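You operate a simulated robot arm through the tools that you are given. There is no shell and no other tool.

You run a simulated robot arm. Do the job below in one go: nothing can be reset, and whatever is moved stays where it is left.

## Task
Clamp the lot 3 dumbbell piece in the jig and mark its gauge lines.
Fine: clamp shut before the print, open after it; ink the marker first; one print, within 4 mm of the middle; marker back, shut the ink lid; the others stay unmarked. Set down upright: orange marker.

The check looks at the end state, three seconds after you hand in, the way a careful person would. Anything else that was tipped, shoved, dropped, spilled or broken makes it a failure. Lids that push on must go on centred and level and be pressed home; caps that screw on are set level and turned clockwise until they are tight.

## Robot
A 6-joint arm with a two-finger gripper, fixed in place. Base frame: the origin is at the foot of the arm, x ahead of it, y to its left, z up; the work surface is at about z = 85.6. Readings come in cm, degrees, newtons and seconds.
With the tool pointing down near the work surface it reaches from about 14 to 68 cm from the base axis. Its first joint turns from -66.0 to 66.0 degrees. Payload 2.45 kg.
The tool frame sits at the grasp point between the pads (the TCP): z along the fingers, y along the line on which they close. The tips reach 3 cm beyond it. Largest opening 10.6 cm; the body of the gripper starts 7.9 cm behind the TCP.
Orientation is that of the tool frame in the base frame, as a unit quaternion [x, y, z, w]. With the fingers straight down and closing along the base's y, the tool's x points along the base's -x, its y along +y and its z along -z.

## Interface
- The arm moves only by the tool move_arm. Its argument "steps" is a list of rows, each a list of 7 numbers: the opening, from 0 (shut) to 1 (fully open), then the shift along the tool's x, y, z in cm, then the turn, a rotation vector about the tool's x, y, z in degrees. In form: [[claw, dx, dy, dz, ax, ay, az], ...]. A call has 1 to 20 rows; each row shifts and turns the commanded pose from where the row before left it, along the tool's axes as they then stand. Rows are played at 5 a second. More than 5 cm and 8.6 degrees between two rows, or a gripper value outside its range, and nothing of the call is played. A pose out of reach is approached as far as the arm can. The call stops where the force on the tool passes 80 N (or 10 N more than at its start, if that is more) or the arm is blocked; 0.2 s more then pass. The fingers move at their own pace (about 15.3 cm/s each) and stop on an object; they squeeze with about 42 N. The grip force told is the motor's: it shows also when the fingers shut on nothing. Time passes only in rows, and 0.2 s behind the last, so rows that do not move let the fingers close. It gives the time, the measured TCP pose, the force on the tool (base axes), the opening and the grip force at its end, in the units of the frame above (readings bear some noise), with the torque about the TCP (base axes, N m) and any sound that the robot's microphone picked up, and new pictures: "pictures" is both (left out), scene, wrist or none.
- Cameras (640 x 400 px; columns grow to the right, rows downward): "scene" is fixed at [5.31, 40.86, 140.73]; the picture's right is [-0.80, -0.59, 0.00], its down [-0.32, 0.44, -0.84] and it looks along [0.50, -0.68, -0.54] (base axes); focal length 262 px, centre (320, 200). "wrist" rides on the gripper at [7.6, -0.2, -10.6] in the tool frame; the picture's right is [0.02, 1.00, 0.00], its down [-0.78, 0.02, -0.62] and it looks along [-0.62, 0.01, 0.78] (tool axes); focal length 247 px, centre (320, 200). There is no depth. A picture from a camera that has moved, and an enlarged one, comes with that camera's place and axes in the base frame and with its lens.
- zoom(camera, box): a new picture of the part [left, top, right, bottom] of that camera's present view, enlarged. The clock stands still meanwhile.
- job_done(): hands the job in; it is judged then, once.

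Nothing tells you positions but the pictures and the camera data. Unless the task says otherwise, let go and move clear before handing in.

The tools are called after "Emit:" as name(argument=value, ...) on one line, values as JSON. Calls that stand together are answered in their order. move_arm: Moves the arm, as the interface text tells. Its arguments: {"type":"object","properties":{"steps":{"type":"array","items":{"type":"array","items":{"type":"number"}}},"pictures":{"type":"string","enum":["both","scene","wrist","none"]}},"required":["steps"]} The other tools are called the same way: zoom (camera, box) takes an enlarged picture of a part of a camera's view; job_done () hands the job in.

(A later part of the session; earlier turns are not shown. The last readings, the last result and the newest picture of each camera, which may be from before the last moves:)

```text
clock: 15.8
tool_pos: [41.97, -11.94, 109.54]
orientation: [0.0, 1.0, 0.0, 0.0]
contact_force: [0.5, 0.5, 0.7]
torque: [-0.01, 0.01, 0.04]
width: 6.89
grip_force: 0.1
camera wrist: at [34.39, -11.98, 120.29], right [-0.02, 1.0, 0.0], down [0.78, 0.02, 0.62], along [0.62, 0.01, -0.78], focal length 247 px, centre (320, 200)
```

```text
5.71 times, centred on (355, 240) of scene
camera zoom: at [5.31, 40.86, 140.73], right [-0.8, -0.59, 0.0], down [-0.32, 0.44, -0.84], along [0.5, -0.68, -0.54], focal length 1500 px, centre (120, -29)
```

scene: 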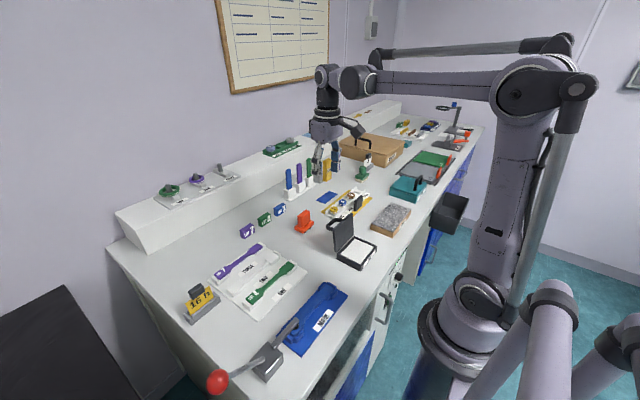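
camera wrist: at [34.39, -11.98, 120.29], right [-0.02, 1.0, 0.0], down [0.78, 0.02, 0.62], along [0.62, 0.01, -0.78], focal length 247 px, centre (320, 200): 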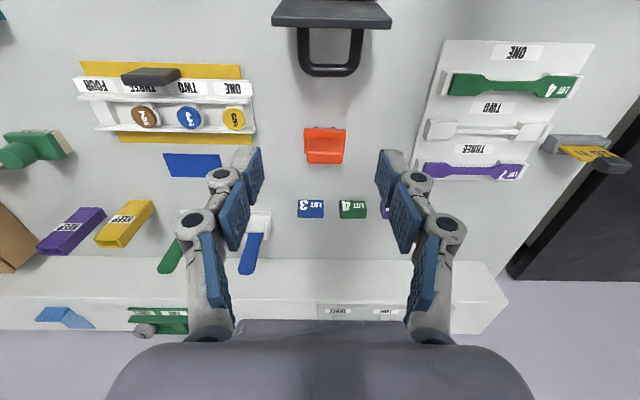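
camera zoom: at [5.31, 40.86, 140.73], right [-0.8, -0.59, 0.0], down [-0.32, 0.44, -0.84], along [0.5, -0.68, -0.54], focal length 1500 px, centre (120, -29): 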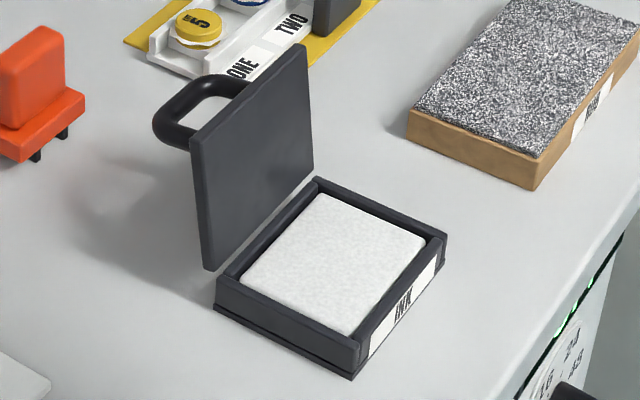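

The marker is upright at about (49.8, -11.1), with its top near z 92, a handle 4.6 × 1.8 cm, and legs about 2.4 cm apart along y. I'll come in above it and check the alignment before descending.

Emit:
move_arm(steps=[[0.75, -2.61, 0.27, 3.1, 0, 0, 0], [0.75, -2.61, 0.27, 3.1, 0, 0, 0], [0.75, -2.61, 0.27, 3.1, 0, 0, 0], [0.75, 0, 0, 0, 0, 0, 0]])

Emit:
zoom(camera="wrist", box=[240, 100, 400, 200])

Emit:
zoom(camera="scene", box=[270, 180, 350, 245])

```text
clock: 16.8
tool_pos: [49.99, -10.81, 99.76]
orientation: [0.0, 1.0, 0.001, 0.0]
contact_force: [0.4, -0.6, -0.4]
torque: [0.03, 0.0, -0.01]
width: 7.94
grip_force: 0.0
camera wrist: at [42.47, -10.94, 110.55], right [-0.02, 1.0, 0.0], down [0.78, 0.02, 0.62], along [0.62, 0.01, -0.78], focal length 247 px, centre (320, 200)
```

scene: 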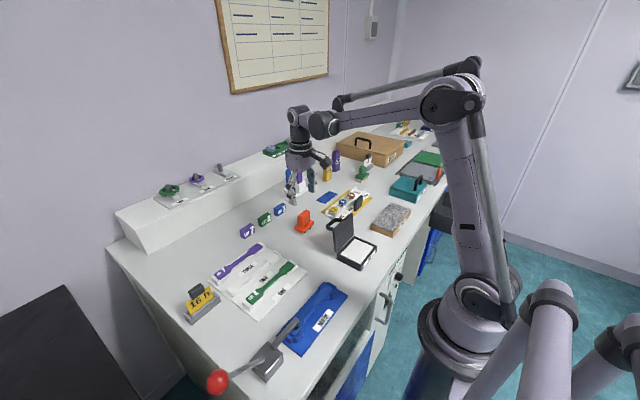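
wrist: 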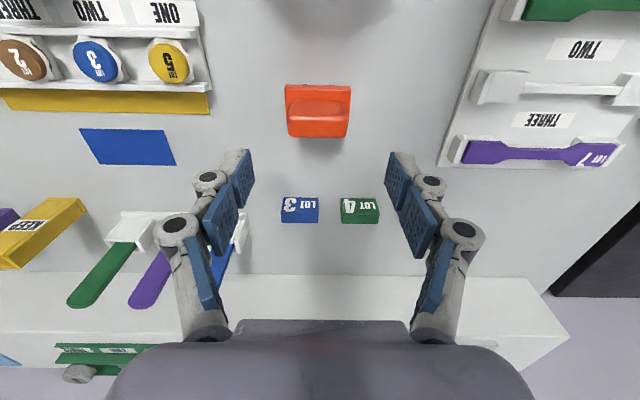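

```text
4.00 times, centred on (320, 150) of wrist
camera zoom: at [42.47, -10.94, 110.55], right [-0.02, 1.0, 0.0], down [0.78, 0.02, 0.62], along [0.62, 0.01, -0.78], focal length 988 px, centre (320, 400)
```

zoom: 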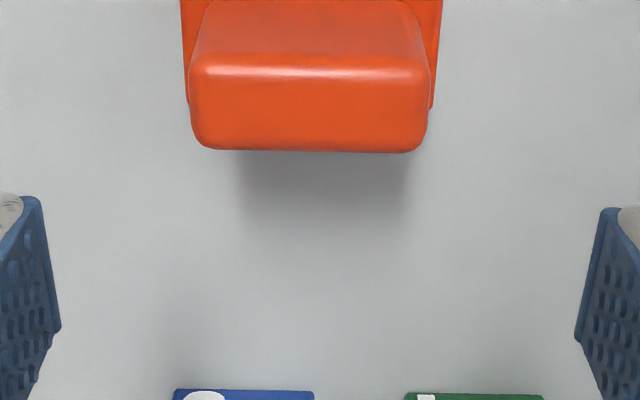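

```text
6.15 times, centred on (310, 212) of scene
camera zoom: at [5.31, 40.86, 140.73], right [-0.8, -0.59, 0.0], down [-0.32, 0.44, -0.84], along [0.5, -0.68, -0.54], focal length 1616 px, centre (382, 123)
```

zoom: 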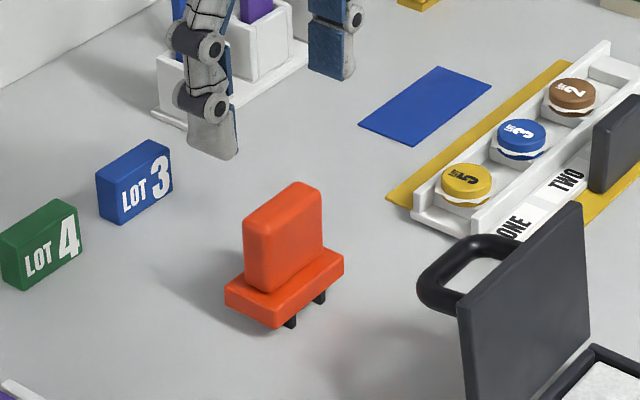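

The marker is between the fingers, only 0.3 cm off in y. I'll descend with that correction and stop with the tips just above the marker's flange.

Emit:
move_arm(steps=[[0.75, 0, -0.3, 2.6, 0, 0, 0], [0.75, 0, 0, 2.6, 0, 0, 0], [0.75, 0, 0, 2.6, 0, 0, 0], [0.75, 0, 0, 0, 0, 0, 0]])

Emit:
zoom(camera="scene", box=[270, 180, 350, 245])

Emit:
zoom(camera="wrist", box=[220, 80, 420, 220])

```text
clock: 17.8
tool_pos: [50.22, -11.13, 92.39]
orientation: [0.0, 1.0, 0.001, 0.0]
contact_force: [0.7, -0.6, 0.2]
torque: [-0.03, 0.02, -0.03]
width: 7.96
grip_force: 0.2
camera wrist: at [42.6, -11.19, 103.11], right [-0.02, 1.0, 0.0], down [0.78, 0.02, 0.62], along [0.62, 0.01, -0.78], focal length 247 px, centre (320, 200)
```

scene: 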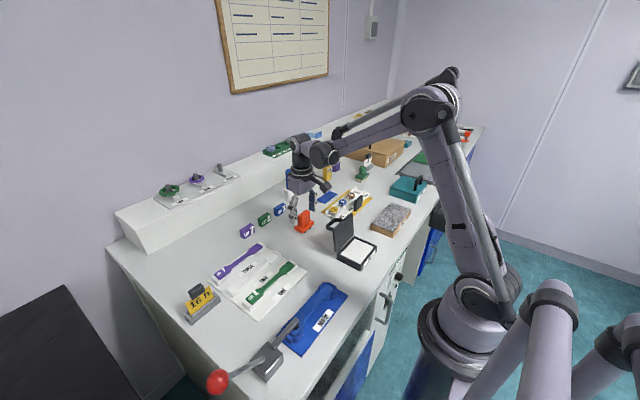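
wrist: 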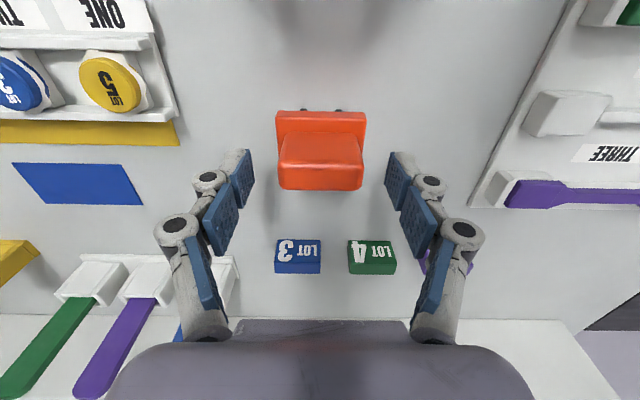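

```text
6.15 times, centred on (310, 212) of scene
camera zoom: at [5.31, 40.86, 140.73], right [-0.8, -0.59, 0.0], down [-0.32, 0.44, -0.84], along [0.5, -0.68, -0.54], focal length 1616 px, centre (382, 123)
```

zoom: 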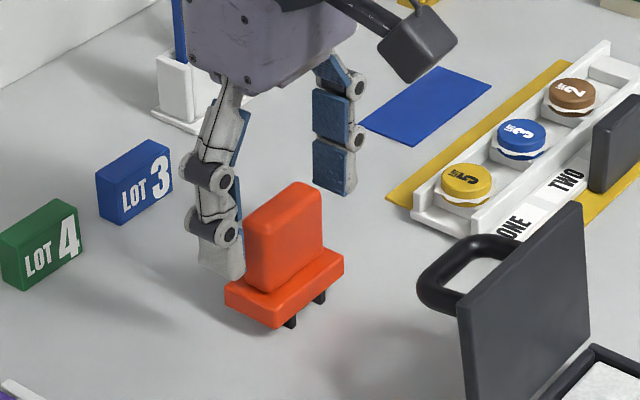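

```text
2.86 times, centred on (320, 150) of wrist
camera zoom: at [42.6, -11.19, 103.11], right [-0.02, 1.0, 0.0], down [0.78, 0.02, 0.62], along [0.62, 0.01, -0.78], focal length 706 px, centre (320, 343)
```

zoom: 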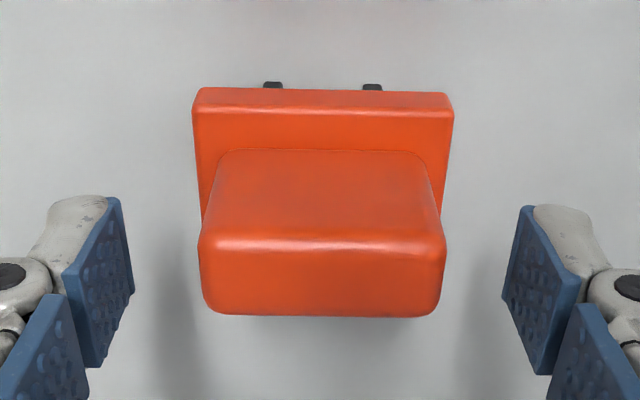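

Alignment is good. I'll lower a touch more and close on the handle.

Emit:
move_arm(steps=[[0.75, 0.1, 0, 0.35, 0, 0, 0], [0.5, 0, 0, 0, 0, 0, 0], [0.3, 0, 0, 0, 0, 0, 0], [0.3, 0, 0, 0, 0, 0, 0], [0.3, 0, 0, 0, 0, 0, 0]])

Emit:
zoom(camera="scene", box=[270, 180, 350, 245])

Emit:
zoom(camera="wrist", box=[220, 80, 420, 220])

```text
clock: 19.0
tool_pos: [50.14, -11.09, 92.2]
orientation: [0.0, 1.0, 0.0, -0.001]
contact_force: [0.0, 1.1, 2.7]
torque: [0.01, 0.04, 0.01]
width: 4.71
grip_force: 42.0
camera wrist: at [42.52, -11.24, 102.87], right [-0.02, 1.0, 0.0], down [0.78, 0.02, 0.62], along [0.62, 0.01, -0.78], focal length 247 px, centre (320, 200)
```

scene: 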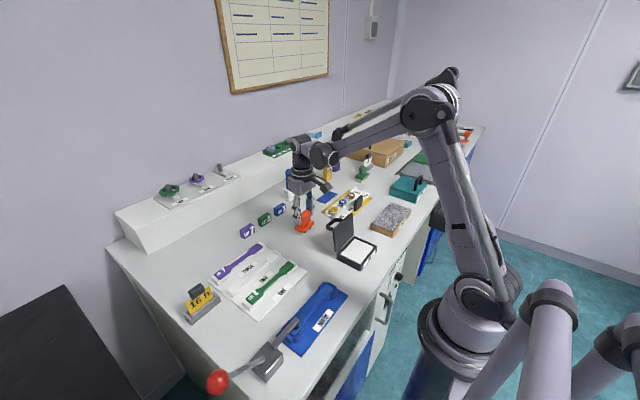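
wrist: 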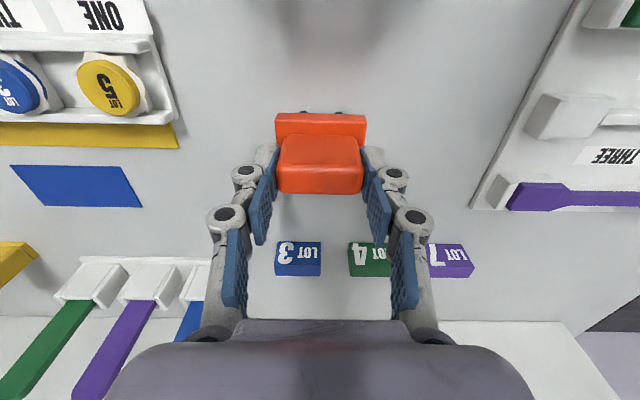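

```text
6.15 times, centred on (310, 212) of scene
camera zoom: at [5.3, 40.87, 140.73], right [-0.8, -0.59, 0.0], down [-0.32, 0.44, -0.84], along [0.5, -0.68, -0.54], focal length 1616 px, centre (382, 123)
```

zoom: 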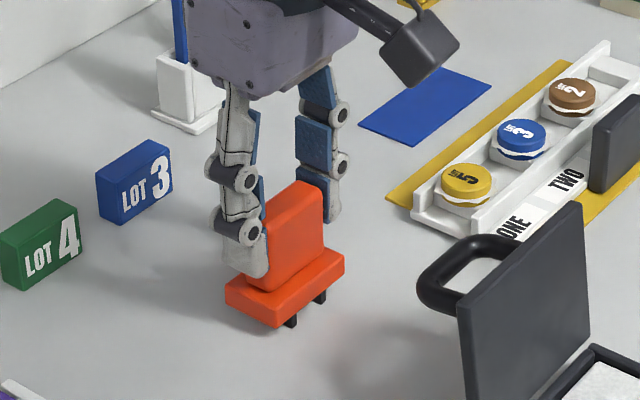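

```text
2.86 times, centred on (320, 150) of wrist
camera zoom: at [42.52, -11.24, 102.87], right [-0.02, 1.0, 0.0], down [0.78, 0.02, 0.62], along [0.62, 0.01, -0.78], focal length 706 px, centre (320, 343)
```

zoom: 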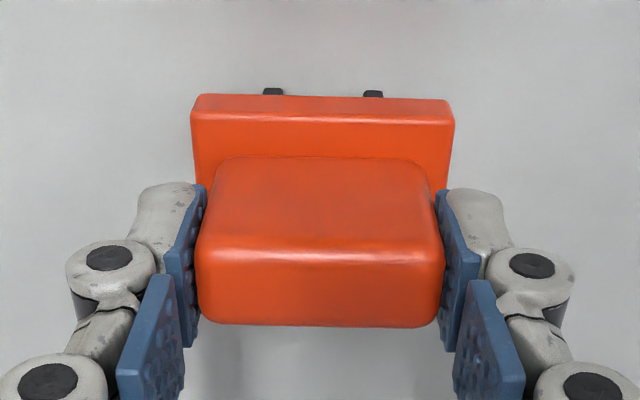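

The marker is gripped at TCP (50.1, -11.1, 92.1), so its legs are about 6.5 cm below the TCP. I'll lift it high and carry it over the ink lid to above the pad.

Emit:
move_arm(steps=[[0.3, 0, 0, -2, 0, 0, 0], [0.3, 0, 0, -4, 0, 0, 0], [0.3, 0, 0, -4, 0, 0, 0], [0.3, 0, 0, -4, 0, 0, 0], [0.3, 0, 0, -4, 0, 0, 0], [0.3, 0, 0, 0, 0, 0, 0]])

Emit:
zoom(camera="scene", box=[270, 120, 350, 245])

Emit:
zoom(camera="wrist", box=[220, 80, 420, 220])

```text
clock: 20.4
tool_pos: [49.62, -11.22, 109.93]
orientation: [0.0, 1.0, 0.0, 0.0]
contact_force: [-0.5, -0.4, -2.2]
torque: [0.01, 0.0, 0.02]
width: 4.66
grip_force: 42.0
camera wrist: at [42.06, -11.4, 120.69], right [-0.02, 1.0, 0.0], down [0.78, 0.02, 0.62], along [0.62, 0.01, -0.78], focal length 247 px, centre (320, 200)
```

scene: 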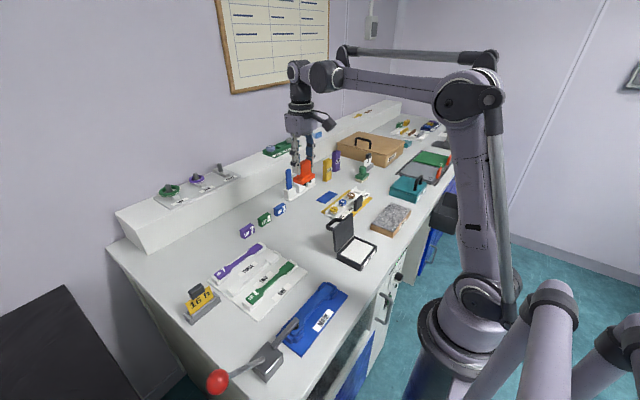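
wrist: 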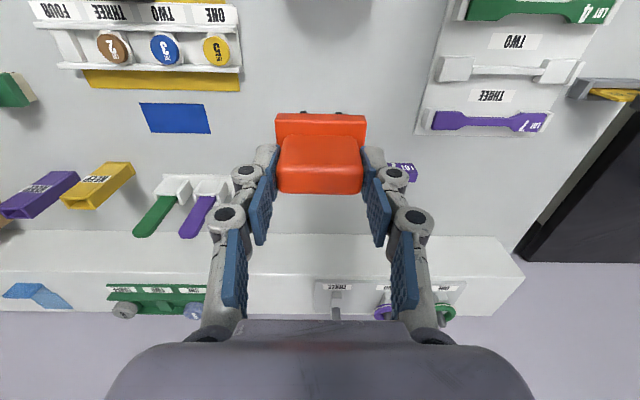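

```text
3.20 times, centred on (310, 182) of scene
camera zoom: at [5.31, 40.86, 140.73], right [-0.8, -0.59, 0.0], down [-0.32, 0.44, -0.84], along [0.5, -0.68, -0.54], focal length 840 px, centre (352, 256)
```

zoom: 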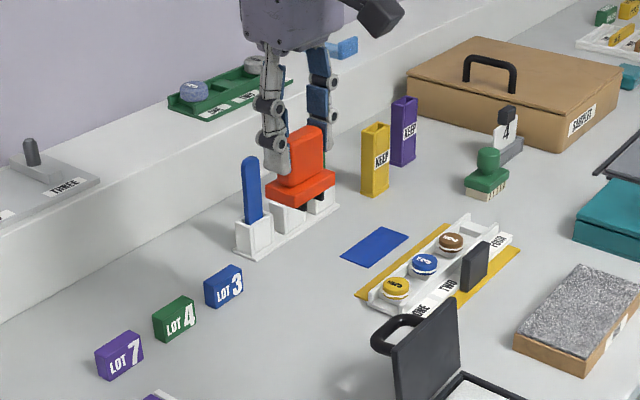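

```text
2.86 times, centred on (320, 150) of wrist
camera zoom: at [42.06, -11.4, 120.69], right [-0.02, 1.0, 0.0], down [0.78, 0.02, 0.62], along [0.62, 0.01, -0.78], focal length 706 px, centre (320, 343)
```

zoom: 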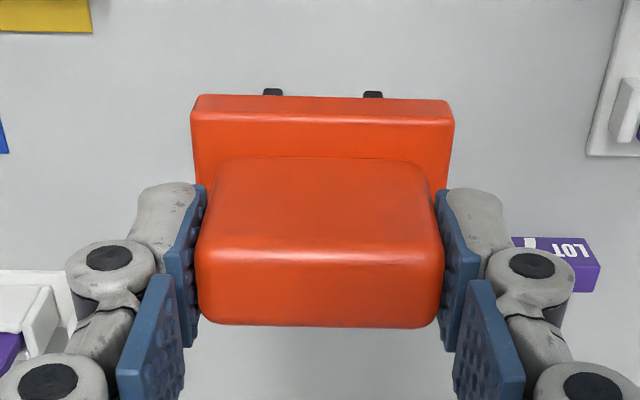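

The marker is firmly held and unchanged in the grip. I'm carrying it to above the ink pad.

Emit:
move_arm(steps=[[0.3, 3.95, 0.08, 0, 0, 0, 0], [0.3, 3.95, 0.08, 0, 0, 0, 0], [0.3, 3.95, 0.08, 0, 0, 0, 0], [0.3, 3.95, 0.08, 0, 0, 0, 0], [0.3, 3.95, 0.08, 0, 0, 0, 0], [0.3, 0, 0, 0, 0, 0, 0]])

Emit:
zoom(camera="scene", box=[300, 150, 400, 280])

Emit:
zoom(camera="wrist", box=[220, 20, 420, 160])

```text
clock: 21.8
tool_pos: [30.24, -10.43, 110.07]
orientation: [0.0, 1.0, 0.0, 0.0]
contact_force: [-0.1, -0.1, -1.2]
torque: [0.01, 0.01, -0.03]
width: 4.69
grip_force: 42.0
camera wrist: at [22.74, -10.58, 120.82], right [-0.02, 1.0, 0.0], down [0.78, 0.02, 0.62], along [0.62, 0.01, -0.78], focal length 247 px, centre (320, 200)
```

scene: 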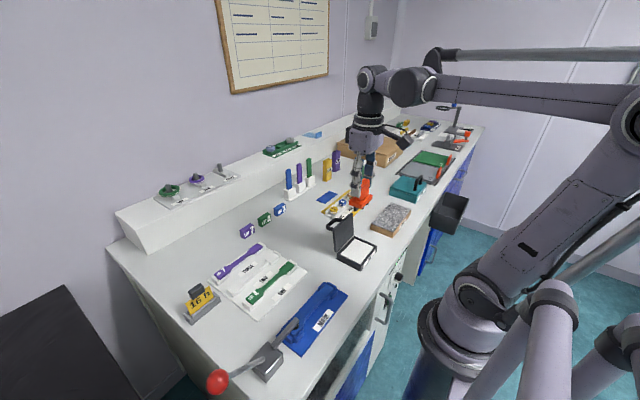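
wrist: 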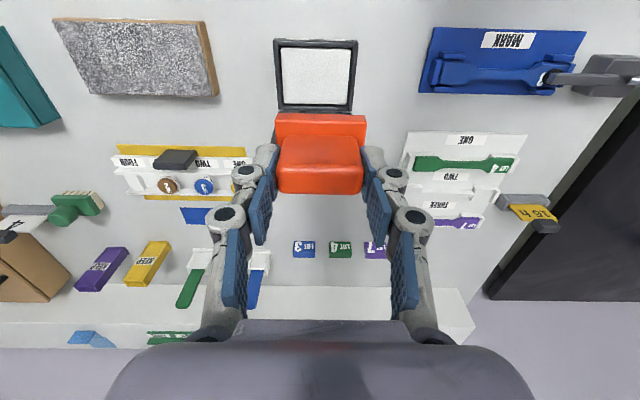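

```text
3.08 times, centred on (350, 215) of scene
camera zoom: at [5.3, 40.86, 140.73], right [-0.8, -0.59, 0.0], down [-0.32, 0.44, -0.84], along [0.5, -0.68, -0.54], focal length 808 px, centre (228, 154)
```

zoom: 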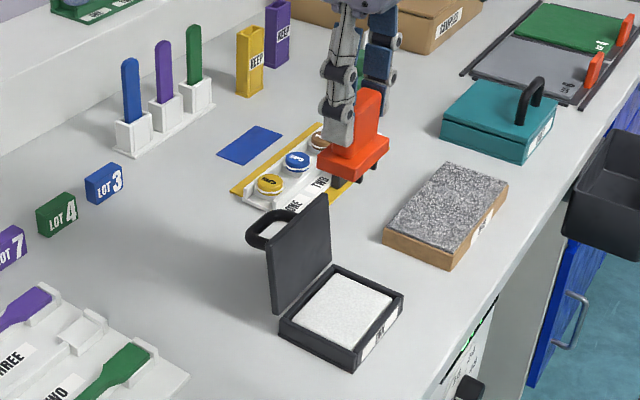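

```text
2.86 times, centred on (320, 90) of wrist
camera zoom: at [22.74, -10.58, 120.82], right [-0.02, 1.0, 0.0], down [0.78, 0.02, 0.62], along [0.62, 0.01, -0.78], focal length 706 px, centre (320, 514)
```

zoom: 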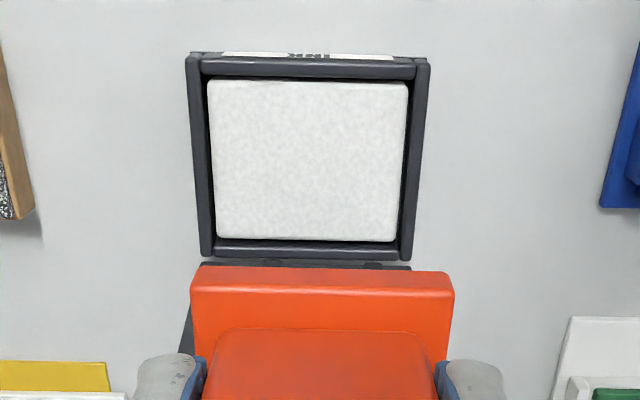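

The pad centre is near (30, -11) with the lid standing open behind it. I'll descend to just above the pad surface.

Emit:
move_arm(steps=[[0.3, 0.1, -0.25, 3.5, 0, 0, 0], [0.3, 0.1, -0.25, 3.5, 0, 0, 0], [0.3, 0, 0, 3.5, 0, 0, 0], [0.3, 0, 0, 3, 0, 0, 0], [0.3, 0, 0, 0, 0, 0, 0]])

Emit:
zoom(camera="scene", box=[310, 190, 400, 280])

Emit:
zoom(camera="wrist", box=[220, 60, 420, 200])

```text
clock: 23.0
tool_pos: [30.21, -10.97, 96.46]
orientation: [0.0, 1.0, 0.001, 0.001]
contact_force: [0.0, 0.4, -1.6]
torque: [0.0, 0.01, 0.05]
width: 4.67
grip_force: 41.4
camera wrist: at [22.61, -11.11, 107.25], right [-0.02, 1.0, 0.0], down [0.78, 0.02, 0.62], along [0.62, 0.01, -0.78], focal length 247 px, centre (320, 200)
```

scene: 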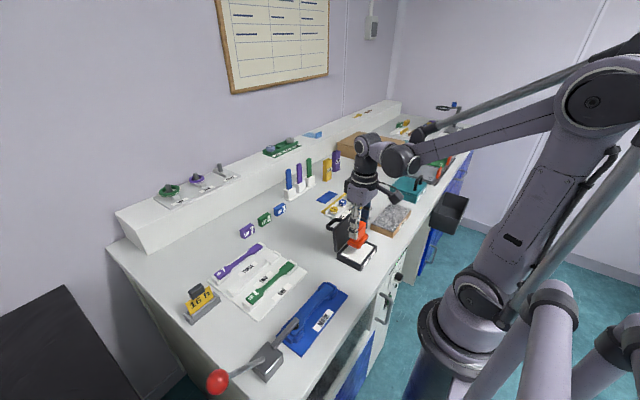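
wrist: 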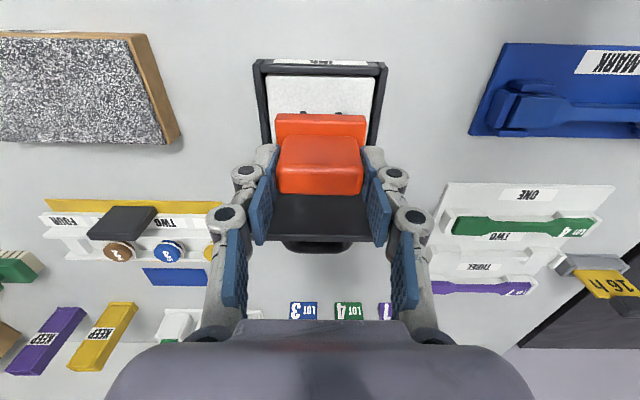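

```text
4.44 times, centred on (355, 235) of scene
camera zoom: at [5.31, 40.86, 140.73], right [-0.8, -0.59, 0.0], down [-0.32, 0.44, -0.84], along [0.5, -0.68, -0.54], focal length 1167 px, centre (164, 44)
```

zoom: 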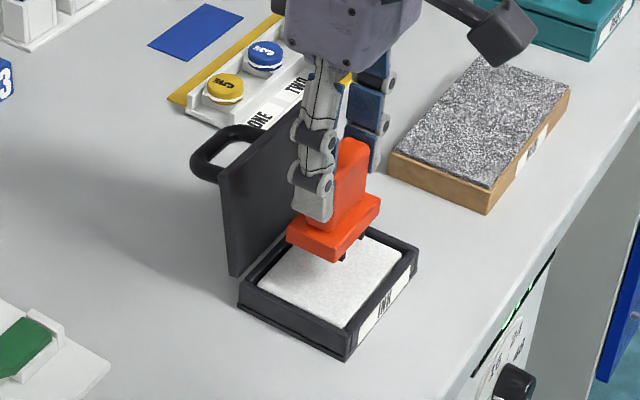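

```text
2.86 times, centred on (320, 130) of wrist
camera zoom: at [22.61, -11.11, 107.25], right [-0.02, 1.0, 0.0], down [0.78, 0.02, 0.62], along [0.62, 0.01, -0.78], focal length 706 px, centre (320, 400)
```

zoom: 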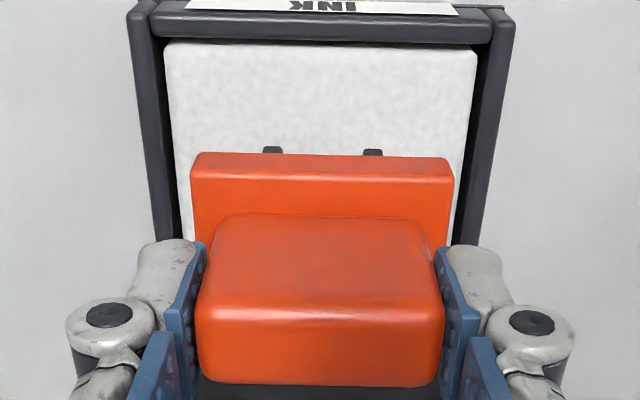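

Legs are about 2.5 cm above the pad and well clear of the rim. I'll lower in small steps until light contact.

Emit:
move_arm(steps=[[0.3, 0.2, 0, 1.2, 0, 0, 0], [0.3, 0, 0, 0.5, 0, 0, 0], [0.3, 0, 0, 0.3, 0, 0, 0], [0.3, 0, 0, 0.2, 0, 0, 0], [0.3, 0, 0, 0, 0, 0, 0]], pictures="none")

Emit:
zoom(camera="scene", box=[310, 190, 400, 280])

Emit:
zoom(camera="wrist", box=[220, 60, 420, 200])

```text
clock: 24.2
tool_pos: [29.8, -11.15, 94.43]
orientation: [0.0, 1.0, 0.001, 0.001]
contact_force: [0.2, -0.1, -1.6]
torque: [-0.01, 0.04, 0.0]
width: 4.71
grip_force: 41.6
```

```text
4.44 times, centred on (355, 235) of scene
camera zoom: at [5.31, 40.86, 140.73], right [-0.8, -0.59, 0.0], down [-0.32, 0.44, -0.84], along [0.5, -0.68, -0.54], focal length 1167 px, centre (164, 44)
```

zoom: 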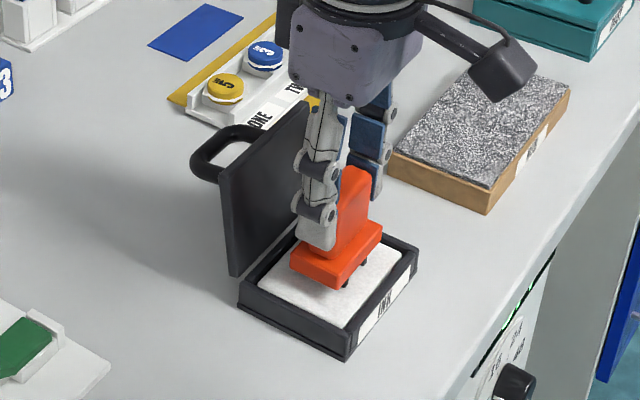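

```text
2.86 times, centred on (320, 130) of wrist
camera zoom: at [22.31, -11.28, 105.0], right [-0.02, 1.0, 0.0], down [0.78, 0.02, 0.62], along [0.62, 0.01, -0.78], focal length 706 px, centre (320, 400)
```

zoom: 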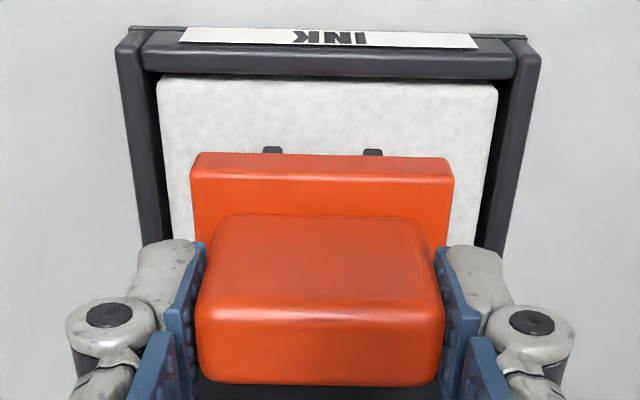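

No contact yet at TCP z 94.4. I'll continue down in 2–3 mm steps.

Emit:
move_arm(steps=[[0.3, 0, 0, 0.25, 0, 0, 0], [0.3, 0, 0, 0.2, 0, 0, 0], [0.3, 0, 0, 0.2, 0, 0, 0], [0.3, 0, 0, 0, 0, 0, 0]], pictures="none")

Emit:
zoom(camera="scene", box=[325, 215, 385, 275])

```text
clock: 25.2
tool_pos: [29.76, -11.08, 93.81]
orientation: [0.0, 1.0, 0.001, 0.001]
contact_force: [2.8, 11.1, 27.6]
torque: [0.42, -0.18, 0.01]
width: 4.72
grip_force: 41.6
```

```text
6.67 times, centred on (355, 245) of scene
camera zoom: at [5.29, 40.9, 140.72], right [-0.8, -0.59, 0.0], down [-0.32, 0.44, -0.84], along [0.5, -0.68, -0.54], focal length 1750 px, centre (87, -100)
```

zoom: 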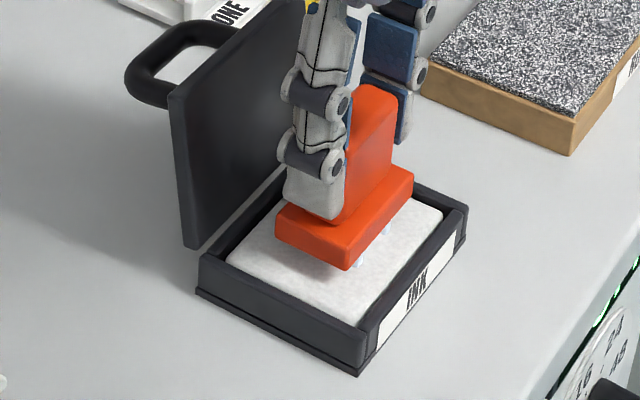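

The legs pressed the pad with about 28 N. I'll lift and inspect the legs for ink.

Emit:
move_arm(steps=[[0.3, 0, 0, -0.7, 0, 0, 0], [0.3, 0, 0, -2, 0, 0, 0], [0.3, 0, 0, -3, 0, 0, 0], [0.3, 0, 0, -4, 0, 0, 0], [0.3, 0, 0, 0, 0, 0, 0]])

Emit:
zoom(camera="scene", box=[325, 175, 395, 275])

Emit:
zoom(camera="wrist", box=[220, 40, 420, 180])

```text
clock: 26.4
tool_pos: [29.69, -11.22, 103.77]
orientation: [0.0, 1.0, 0.0, 0.0]
contact_force: [-0.5, 0.0, -1.8]
torque: [0.01, -0.01, 0.0]
width: 4.73
grip_force: 42.3
camera wrist: at [22.15, -11.23, 114.45], right [-0.02, 1.0, 0.0], down [0.78, 0.02, 0.62], along [0.62, 0.01, -0.78], focal length 247 px, centre (320, 200)
```

scene: 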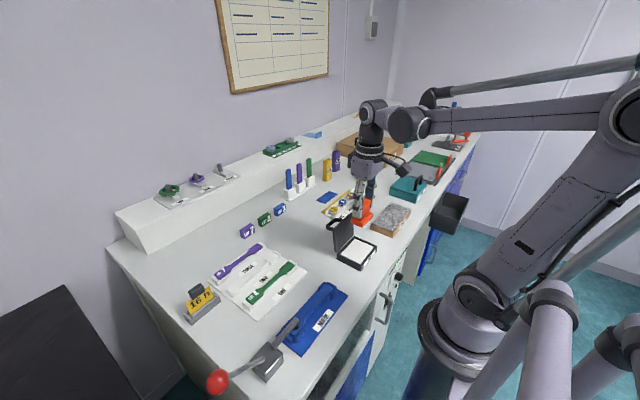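
wrist: 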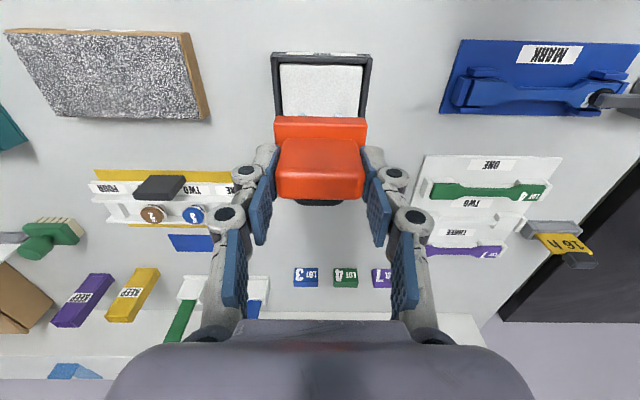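

```text
4.00 times, centred on (360, 225) of scene
camera zoom: at [5.31, 40.86, 140.73], right [-0.8, -0.59, 0.0], down [-0.32, 0.44, -0.84], along [0.5, -0.68, -0.54], focal length 1050 px, centre (160, 100)
```

zoom: 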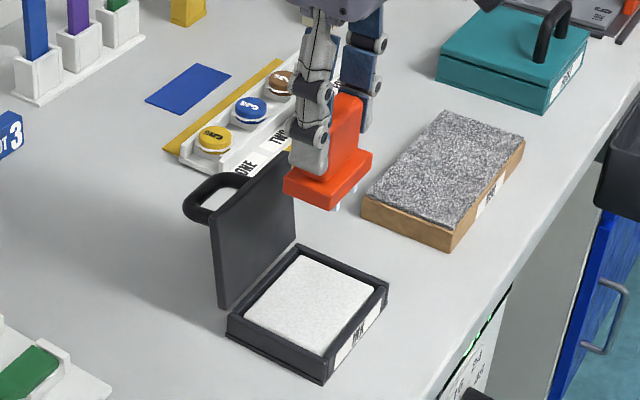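

```text
2.86 times, centred on (320, 110) of wrist
camera zoom: at [22.15, -11.23, 114.45], right [-0.02, 1.0, 0.0], down [0.78, 0.02, 0.62], along [0.62, 0.01, -0.78], focal length 706 px, centre (320, 457)
```

zoom: 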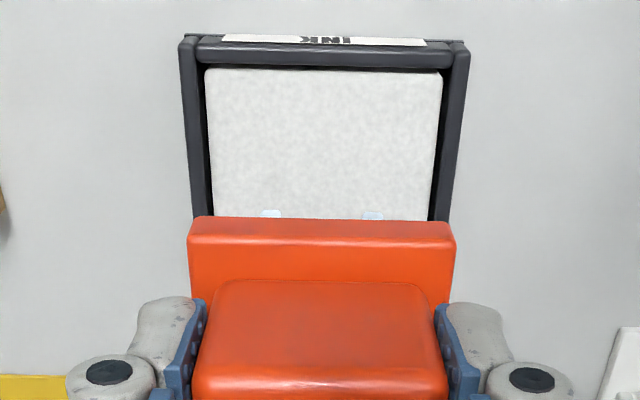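

The leg tips have turned light blue, so the marker is inked. It may have slipped slightly upward in the grip, so I'll check that it hangs level.

Emit:
zoom(camera="scene", box=[340, 185, 385, 230])

Emit:
zoom(camera="wrist", box=[260, 90, 380, 210])

```text
8.89 times, centred on (362, 208) of scene
camera zoom: at [5.31, 40.86, 140.73], right [-0.8, -0.59, 0.0], down [-0.32, 0.44, -0.84], along [0.5, -0.68, -0.54], focal length 2334 px, centre (-58, 133)
```

zoom: 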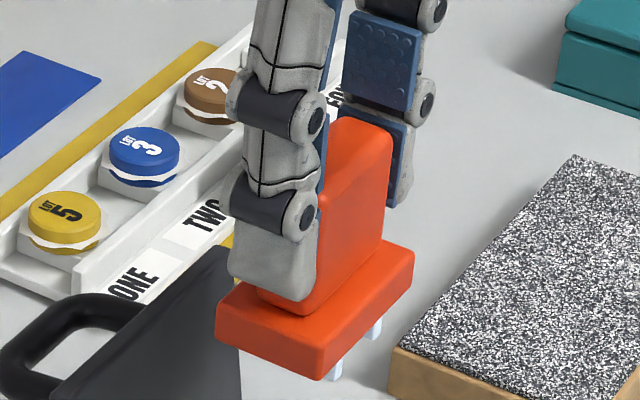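

```text
3.33 times, centred on (320, 150) of wrist
camera zoom: at [22.15, -11.23, 114.45], right [-0.02, 1.0, 0.0], down [0.78, 0.02, 0.62], along [0.62, 0.01, -0.78], focal length 823 px, centre (320, 367)
```

zoom: 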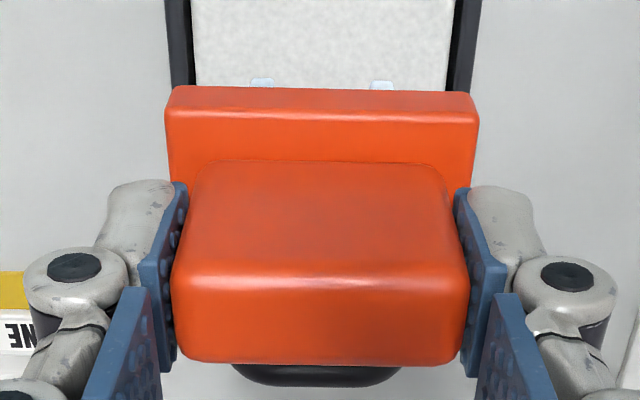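

The marker hangs level with inked leg tips about 6 cm below the TCP. I'll carry it over to the jig and line it up above the piece's middle.

Emit:
move_arm(steps=[[0.3, 0.08, 4.6, 0, 0, 0, 0], [0.3, 0.08, 4.6, 0, 0, 0, 0], [0.3, 0.08, 4.6, 0, 0, 0, 0], [0.3, 0.08, 4.6, 0, 0, 0, 0], [0.3, 0.08, 4.6, 0, 0, 0, 0], [0.3, 0, 0, 0, 0, 0, 0]])

Emit:
zoom(camera="scene", box=[260, 240, 370, 370])

Emit:
zoom(camera="wrist", box=[200, 10, 440, 160])

```text
clock: 27.8
tool_pos: [29.42, 11.82, 103.5]
orientation: [0.0, 1.0, -0.001, 0.0]
contact_force: [-0.4, 0.3, -1.7]
torque: [0.02, 0.01, -0.02]
width: 4.69
grip_force: 41.7
camera wrist: at [21.8, 11.77, 114.18], right [-0.02, 1.0, 0.0], down [0.78, 0.02, 0.62], along [0.62, 0.01, -0.78], focal length 247 px, centre (320, 200)
```

scene: 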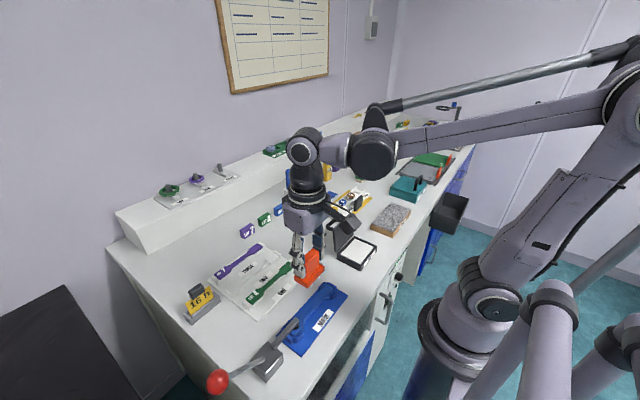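
wrist: 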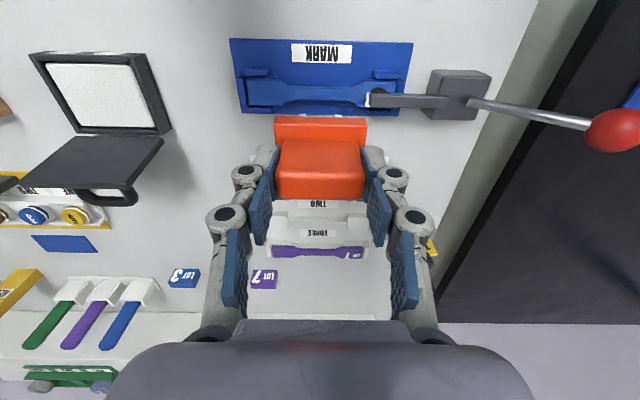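

```text
3.08 times, centred on (315, 305) of scene
camera zoom: at [5.3, 40.87, 140.73], right [-0.8, -0.59, 0.0], down [-0.32, 0.44, -0.84], along [0.5, -0.68, -0.54], focal length 808 px, centre (335, -123)
```

zoom: 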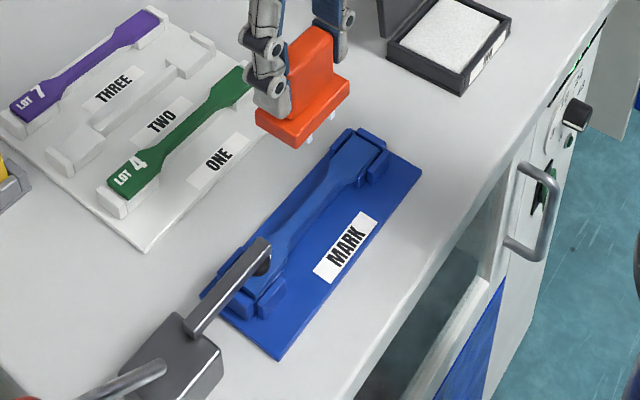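

```text
2.67 times, centred on (320, 85) of wrist
camera zoom: at [21.8, 11.77, 114.18], right [-0.02, 1.0, 0.0], down [0.78, 0.02, 0.62], along [0.62, 0.01, -0.78], focal length 659 px, centre (320, 507)
```

zoom: 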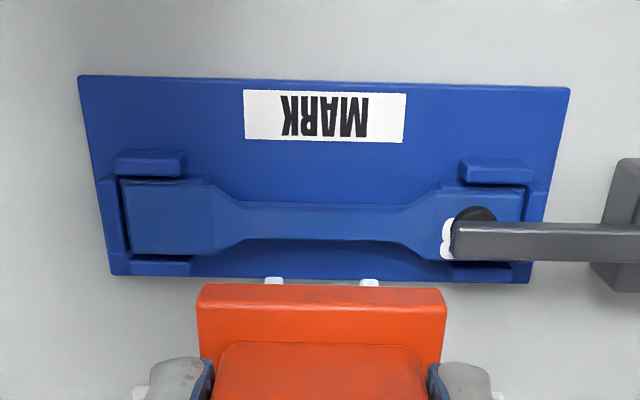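

The marker is above the jig with the inked legs showing. I'll zoom in tightly to measure the piece's middle relative to the marker.

Emit:
zoom(camera="wrist", box=[230, 50, 330, 112])

Emit:
zoom(camera="wrist", box=[320, 50, 420, 112])

Emit:
zoom(camera="scene", box=[280, 280, 350, 355])

Emit:
zoom(camera="wrist", box=[260, 90, 380, 165])

```text
6.40 times, centred on (280, 81) of wrist
camera zoom: at [21.8, 11.77, 114.18], right [-0.02, 1.0, 0.0], down [0.78, 0.02, 0.62], along [0.62, 0.01, -0.78], focal length 1581 px, centre (576, 962)
```

zoom: 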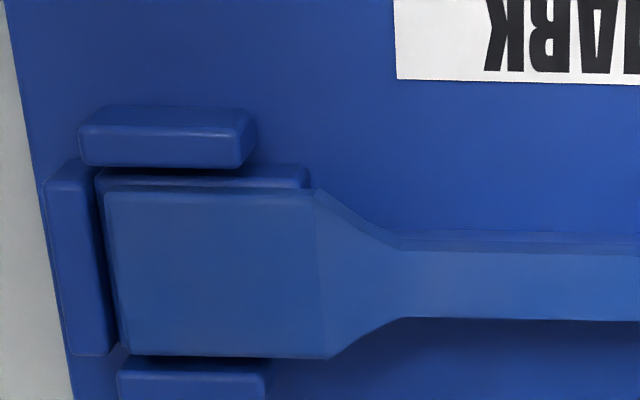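

```text
6.40 times, centred on (370, 81) of wrist
camera zoom: at [21.8, 11.77, 114.18], right [-0.02, 1.0, 0.0], down [0.78, 0.02, 0.62], along [0.62, 0.01, -0.78], focal length 1581 px, centre (0, 962)
```

zoom: 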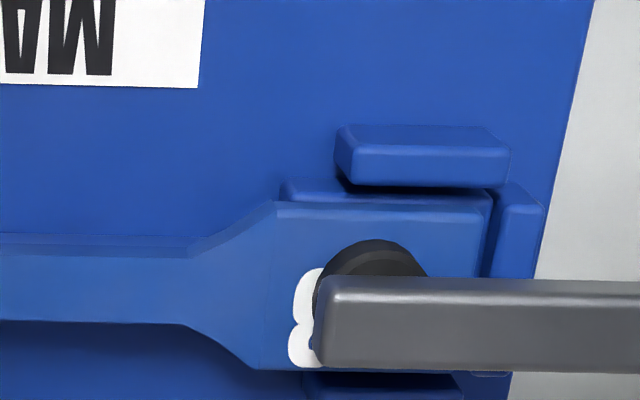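

```text
5.33 times, centred on (315, 318) of scene
camera zoom: at [5.3, 40.87, 140.73], right [-0.8, -0.59, 0.0], down [-0.32, 0.44, -0.84], along [0.5, -0.68, -0.54], focal length 1400 px, centre (347, -427)
```

zoom: 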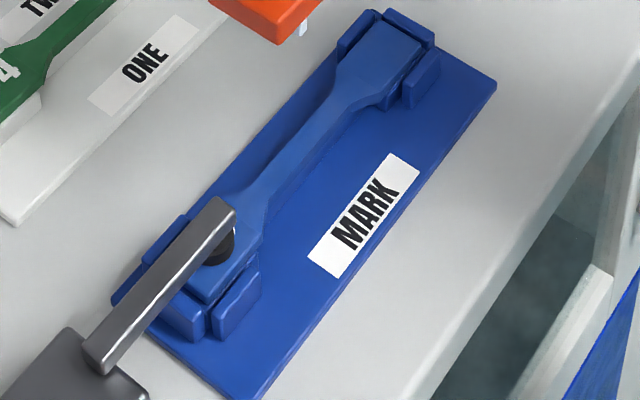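

```text
5.33 times, centred on (320, 128) of wrist
camera zoom: at [21.8, 11.77, 114.18], right [-0.02, 1.0, 0.0], down [0.78, 0.02, 0.62], along [0.62, 0.01, -0.78], focal length 1317 px, centre (320, 587)
```

zoom: 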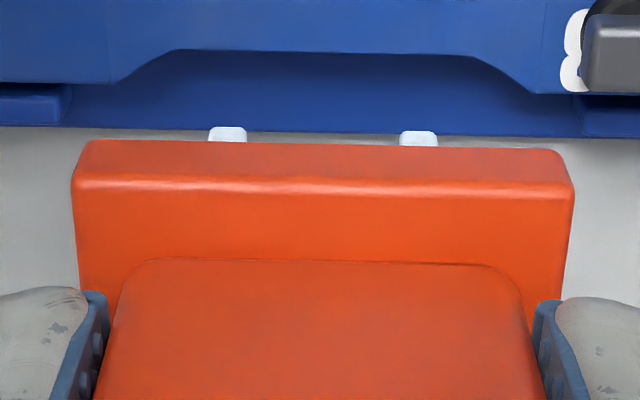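

The piece centre comes out at about (29.1, 12.0) and the marker's legs are centred within about 1 mm of that in both directions. I'll descend partway and recheck.

Emit:
move_arm(steps=[[0.3, 0, 0.08, 2.5, 0, 0, 0], [0.3, 0, 0, 2.5, 0, 0, 0], [0.3, 0, 0, 2.2, 0, 0, 0], [0.3, 0, 0, 0, 0, 0, 0]])

Emit:
zoom(camera="scene", box=[280, 260, 350, 355])

Emit:
zoom(camera="wrist", box=[240, 90, 400, 165])

Emit:
zoom(camera="wrist", box=[200, 50, 440, 180])

```text
clock: 28.8
tool_pos: [29.31, 11.81, 96.18]
orientation: [0.0, 1.0, 0.0, 0.0]
contact_force: [-0.9, -0.3, -1.0]
torque: [0.01, 0.01, 0.01]
width: 4.7
grip_force: 41.5
camera wrist: at [21.79, 11.77, 106.97], right [-0.02, 1.0, 0.0], down [0.78, 0.02, 0.62], along [0.62, 0.01, -0.78], focal length 247 px, centre (320, 200)
```

scene: 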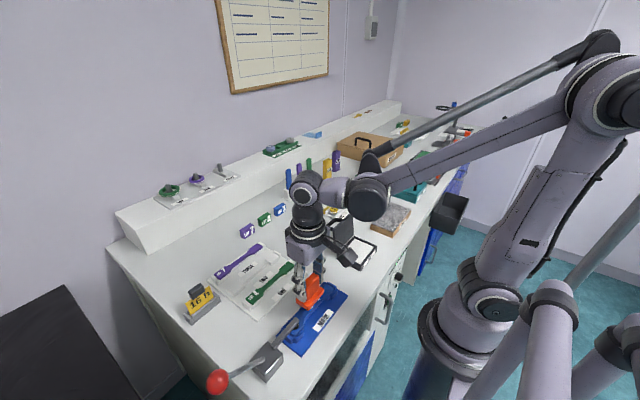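
wrist: 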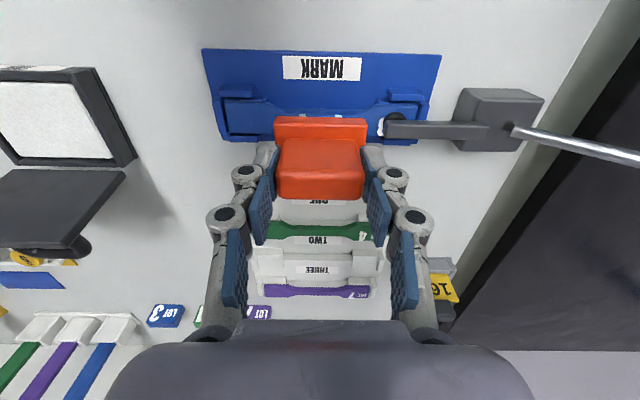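

```text
4.21 times, centred on (315, 308) of scene
camera zoom: at [5.31, 40.86, 140.73], right [-0.8, -0.59, 0.0], down [-0.32, 0.44, -0.84], along [0.5, -0.68, -0.54], focal length 1105 px, centre (341, -253)
```

zoom: 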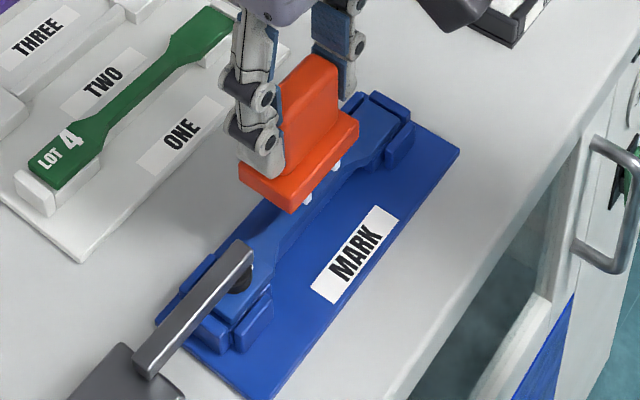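

```text
4.00 times, centred on (320, 128) of wrist
camera zoom: at [21.79, 11.77, 106.97], right [-0.02, 1.0, 0.0], down [0.78, 0.02, 0.62], along [0.62, 0.01, -0.78], focal length 988 px, centre (320, 490)
```

zoom: 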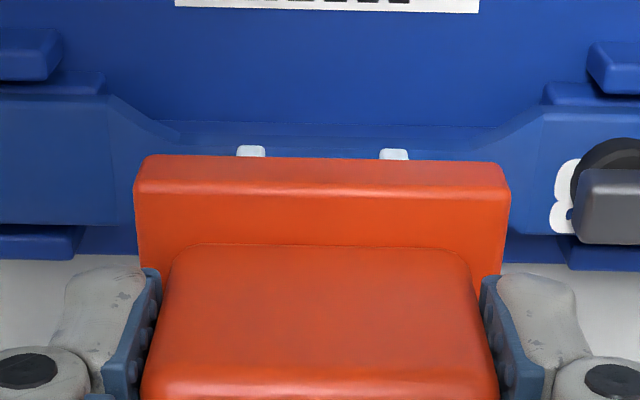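

```text
2.67 times, centred on (320, 115) of wrist
camera zoom: at [21.79, 11.77, 106.97], right [-0.02, 1.0, 0.0], down [0.78, 0.02, 0.62], along [0.62, 0.01, -0.78], focal length 659 px, centre (320, 427)
```

zoom: 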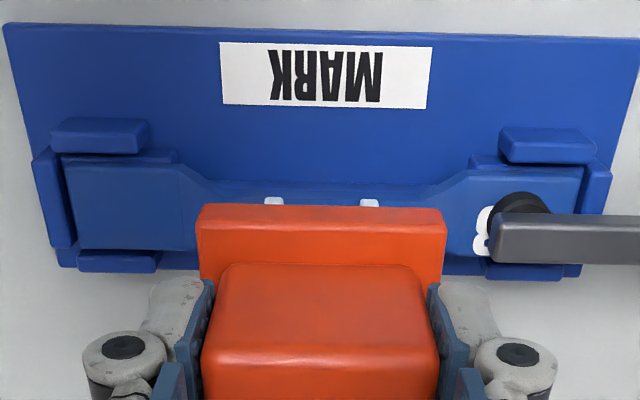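

Alignment holds within 1 mm. I'll descend slowly toward contact, checking the force.

Emit:
move_arm(steps=[[0.3, 0, 0.07, 1.0, 0, 0, 0], [0.3, 0, 0, 0.8, 0, 0, 0], [0.3, 0, 0, 0.2, 0, 0, 0], [0.3, 0, 0, 0, 0, 0, 0]], pictures="none")

Emit:
zoom(camera="wrist", box=[200, 50, 440, 180])

Emit:
zoom(camera="scene", box=[285, 270, 345, 340])

```text
clock: 29.8
tool_pos: [29.44, 11.89, 94.35]
orientation: [0.0, 1.0, 0.0, 0.0]
contact_force: [0.1, -0.6, -1.0]
torque: [0.02, -0.01, -0.02]
width: 4.71
grip_force: 42.4
```

```text
2.67 times, centred on (320, 115) of wrist
camera zoom: at [21.89, 11.73, 104.98], right [-0.02, 1.0, 0.0], down [0.78, 0.02, 0.62], along [0.62, 0.01, -0.78], focal length 659 px, centre (320, 427)
```

zoom: 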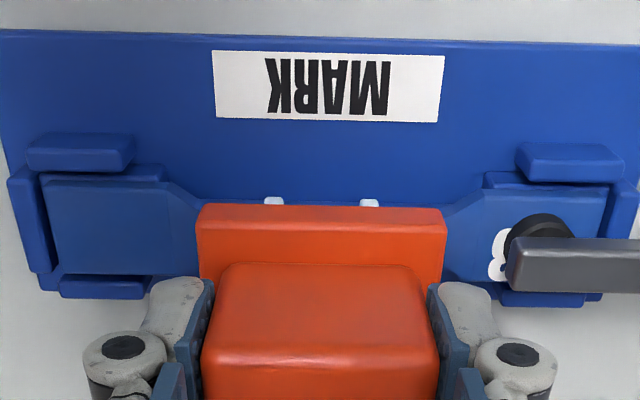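

```text
5.71 times, centred on (315, 305) of scene
camera zoom: at [5.31, 40.86, 140.73], right [-0.8, -0.59, 0.0], down [-0.32, 0.44, -0.84], along [0.5, -0.68, -0.54], focal length 1500 px, centre (349, -400)
```

zoom: 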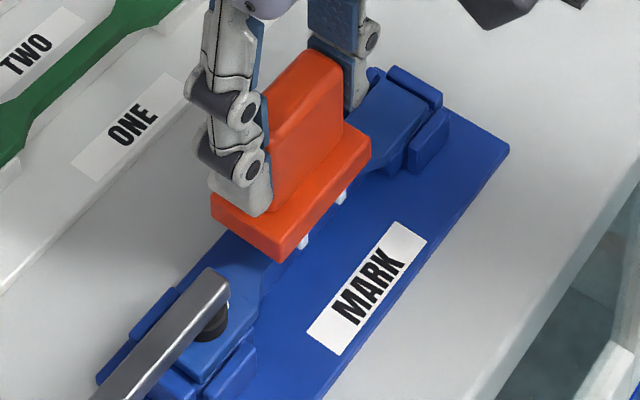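

The legs are just above the piece. One more tight check of the y-centring before touching.

Emit:
zoom(camera="wrist", box=[200, 90, 320, 165])

Emit:
zoom(camera="wrist", box=[320, 90, 440, 165])

```text
5.33 times, centred on (260, 128) of wrist
camera zoom: at [21.89, 11.73, 104.98], right [-0.02, 1.0, 0.0], down [0.78, 0.02, 0.62], along [0.62, 0.01, -0.78], focal length 1317 px, centre (640, 587)
```

zoom: 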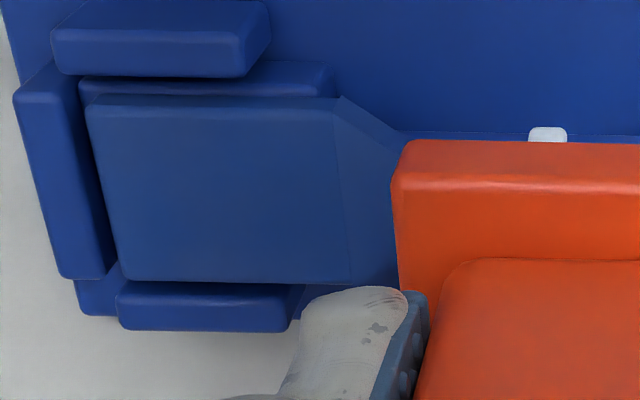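

```text
5.33 times, centred on (380, 128) of wrist
camera zoom: at [21.89, 11.73, 104.98], right [-0.02, 1.0, 0.0], down [0.78, 0.02, 0.62], along [0.62, 0.01, -0.78], focal length 1317 px, centre (0, 587)
```

zoom: 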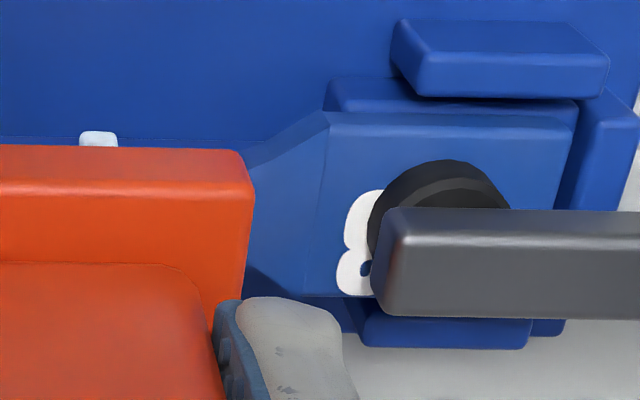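

The legs need about +1 mm in y. I'll apply that and ease down to first contact.

Emit:
move_arm(steps=[[0.3, 0, 0.1, 0.2, 0, 0, 0], [0.3, 0, 0, 0.2, 0, 0, 0], [0.3, 0, 0, 0.15, 0, 0, 0], [0.3, 0, 0, 0, 0, 0, 0]], pictures="none")

Emit:
zoom(camera="scene", box=[285, 270, 345, 340])

```text
clock: 30.8
tool_pos: [29.39, 11.94, 93.72]
orientation: [0.0, 1.0, 0.001, 0.0]
contact_force: [4.0, -3.1, 27.9]
torque: [-0.21, -0.18, -0.01]
width: 4.72
grip_force: 41.8
```

```text
5.71 times, centred on (315, 305) of scene
camera zoom: at [5.29, 40.84, 140.74], right [-0.8, -0.59, 0.0], down [-0.32, 0.44, -0.84], along [0.5, -0.68, -0.54], focal length 1500 px, centre (349, -400)
```

zoom: 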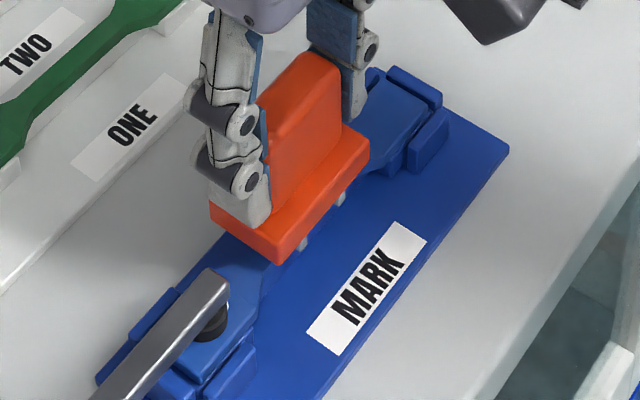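

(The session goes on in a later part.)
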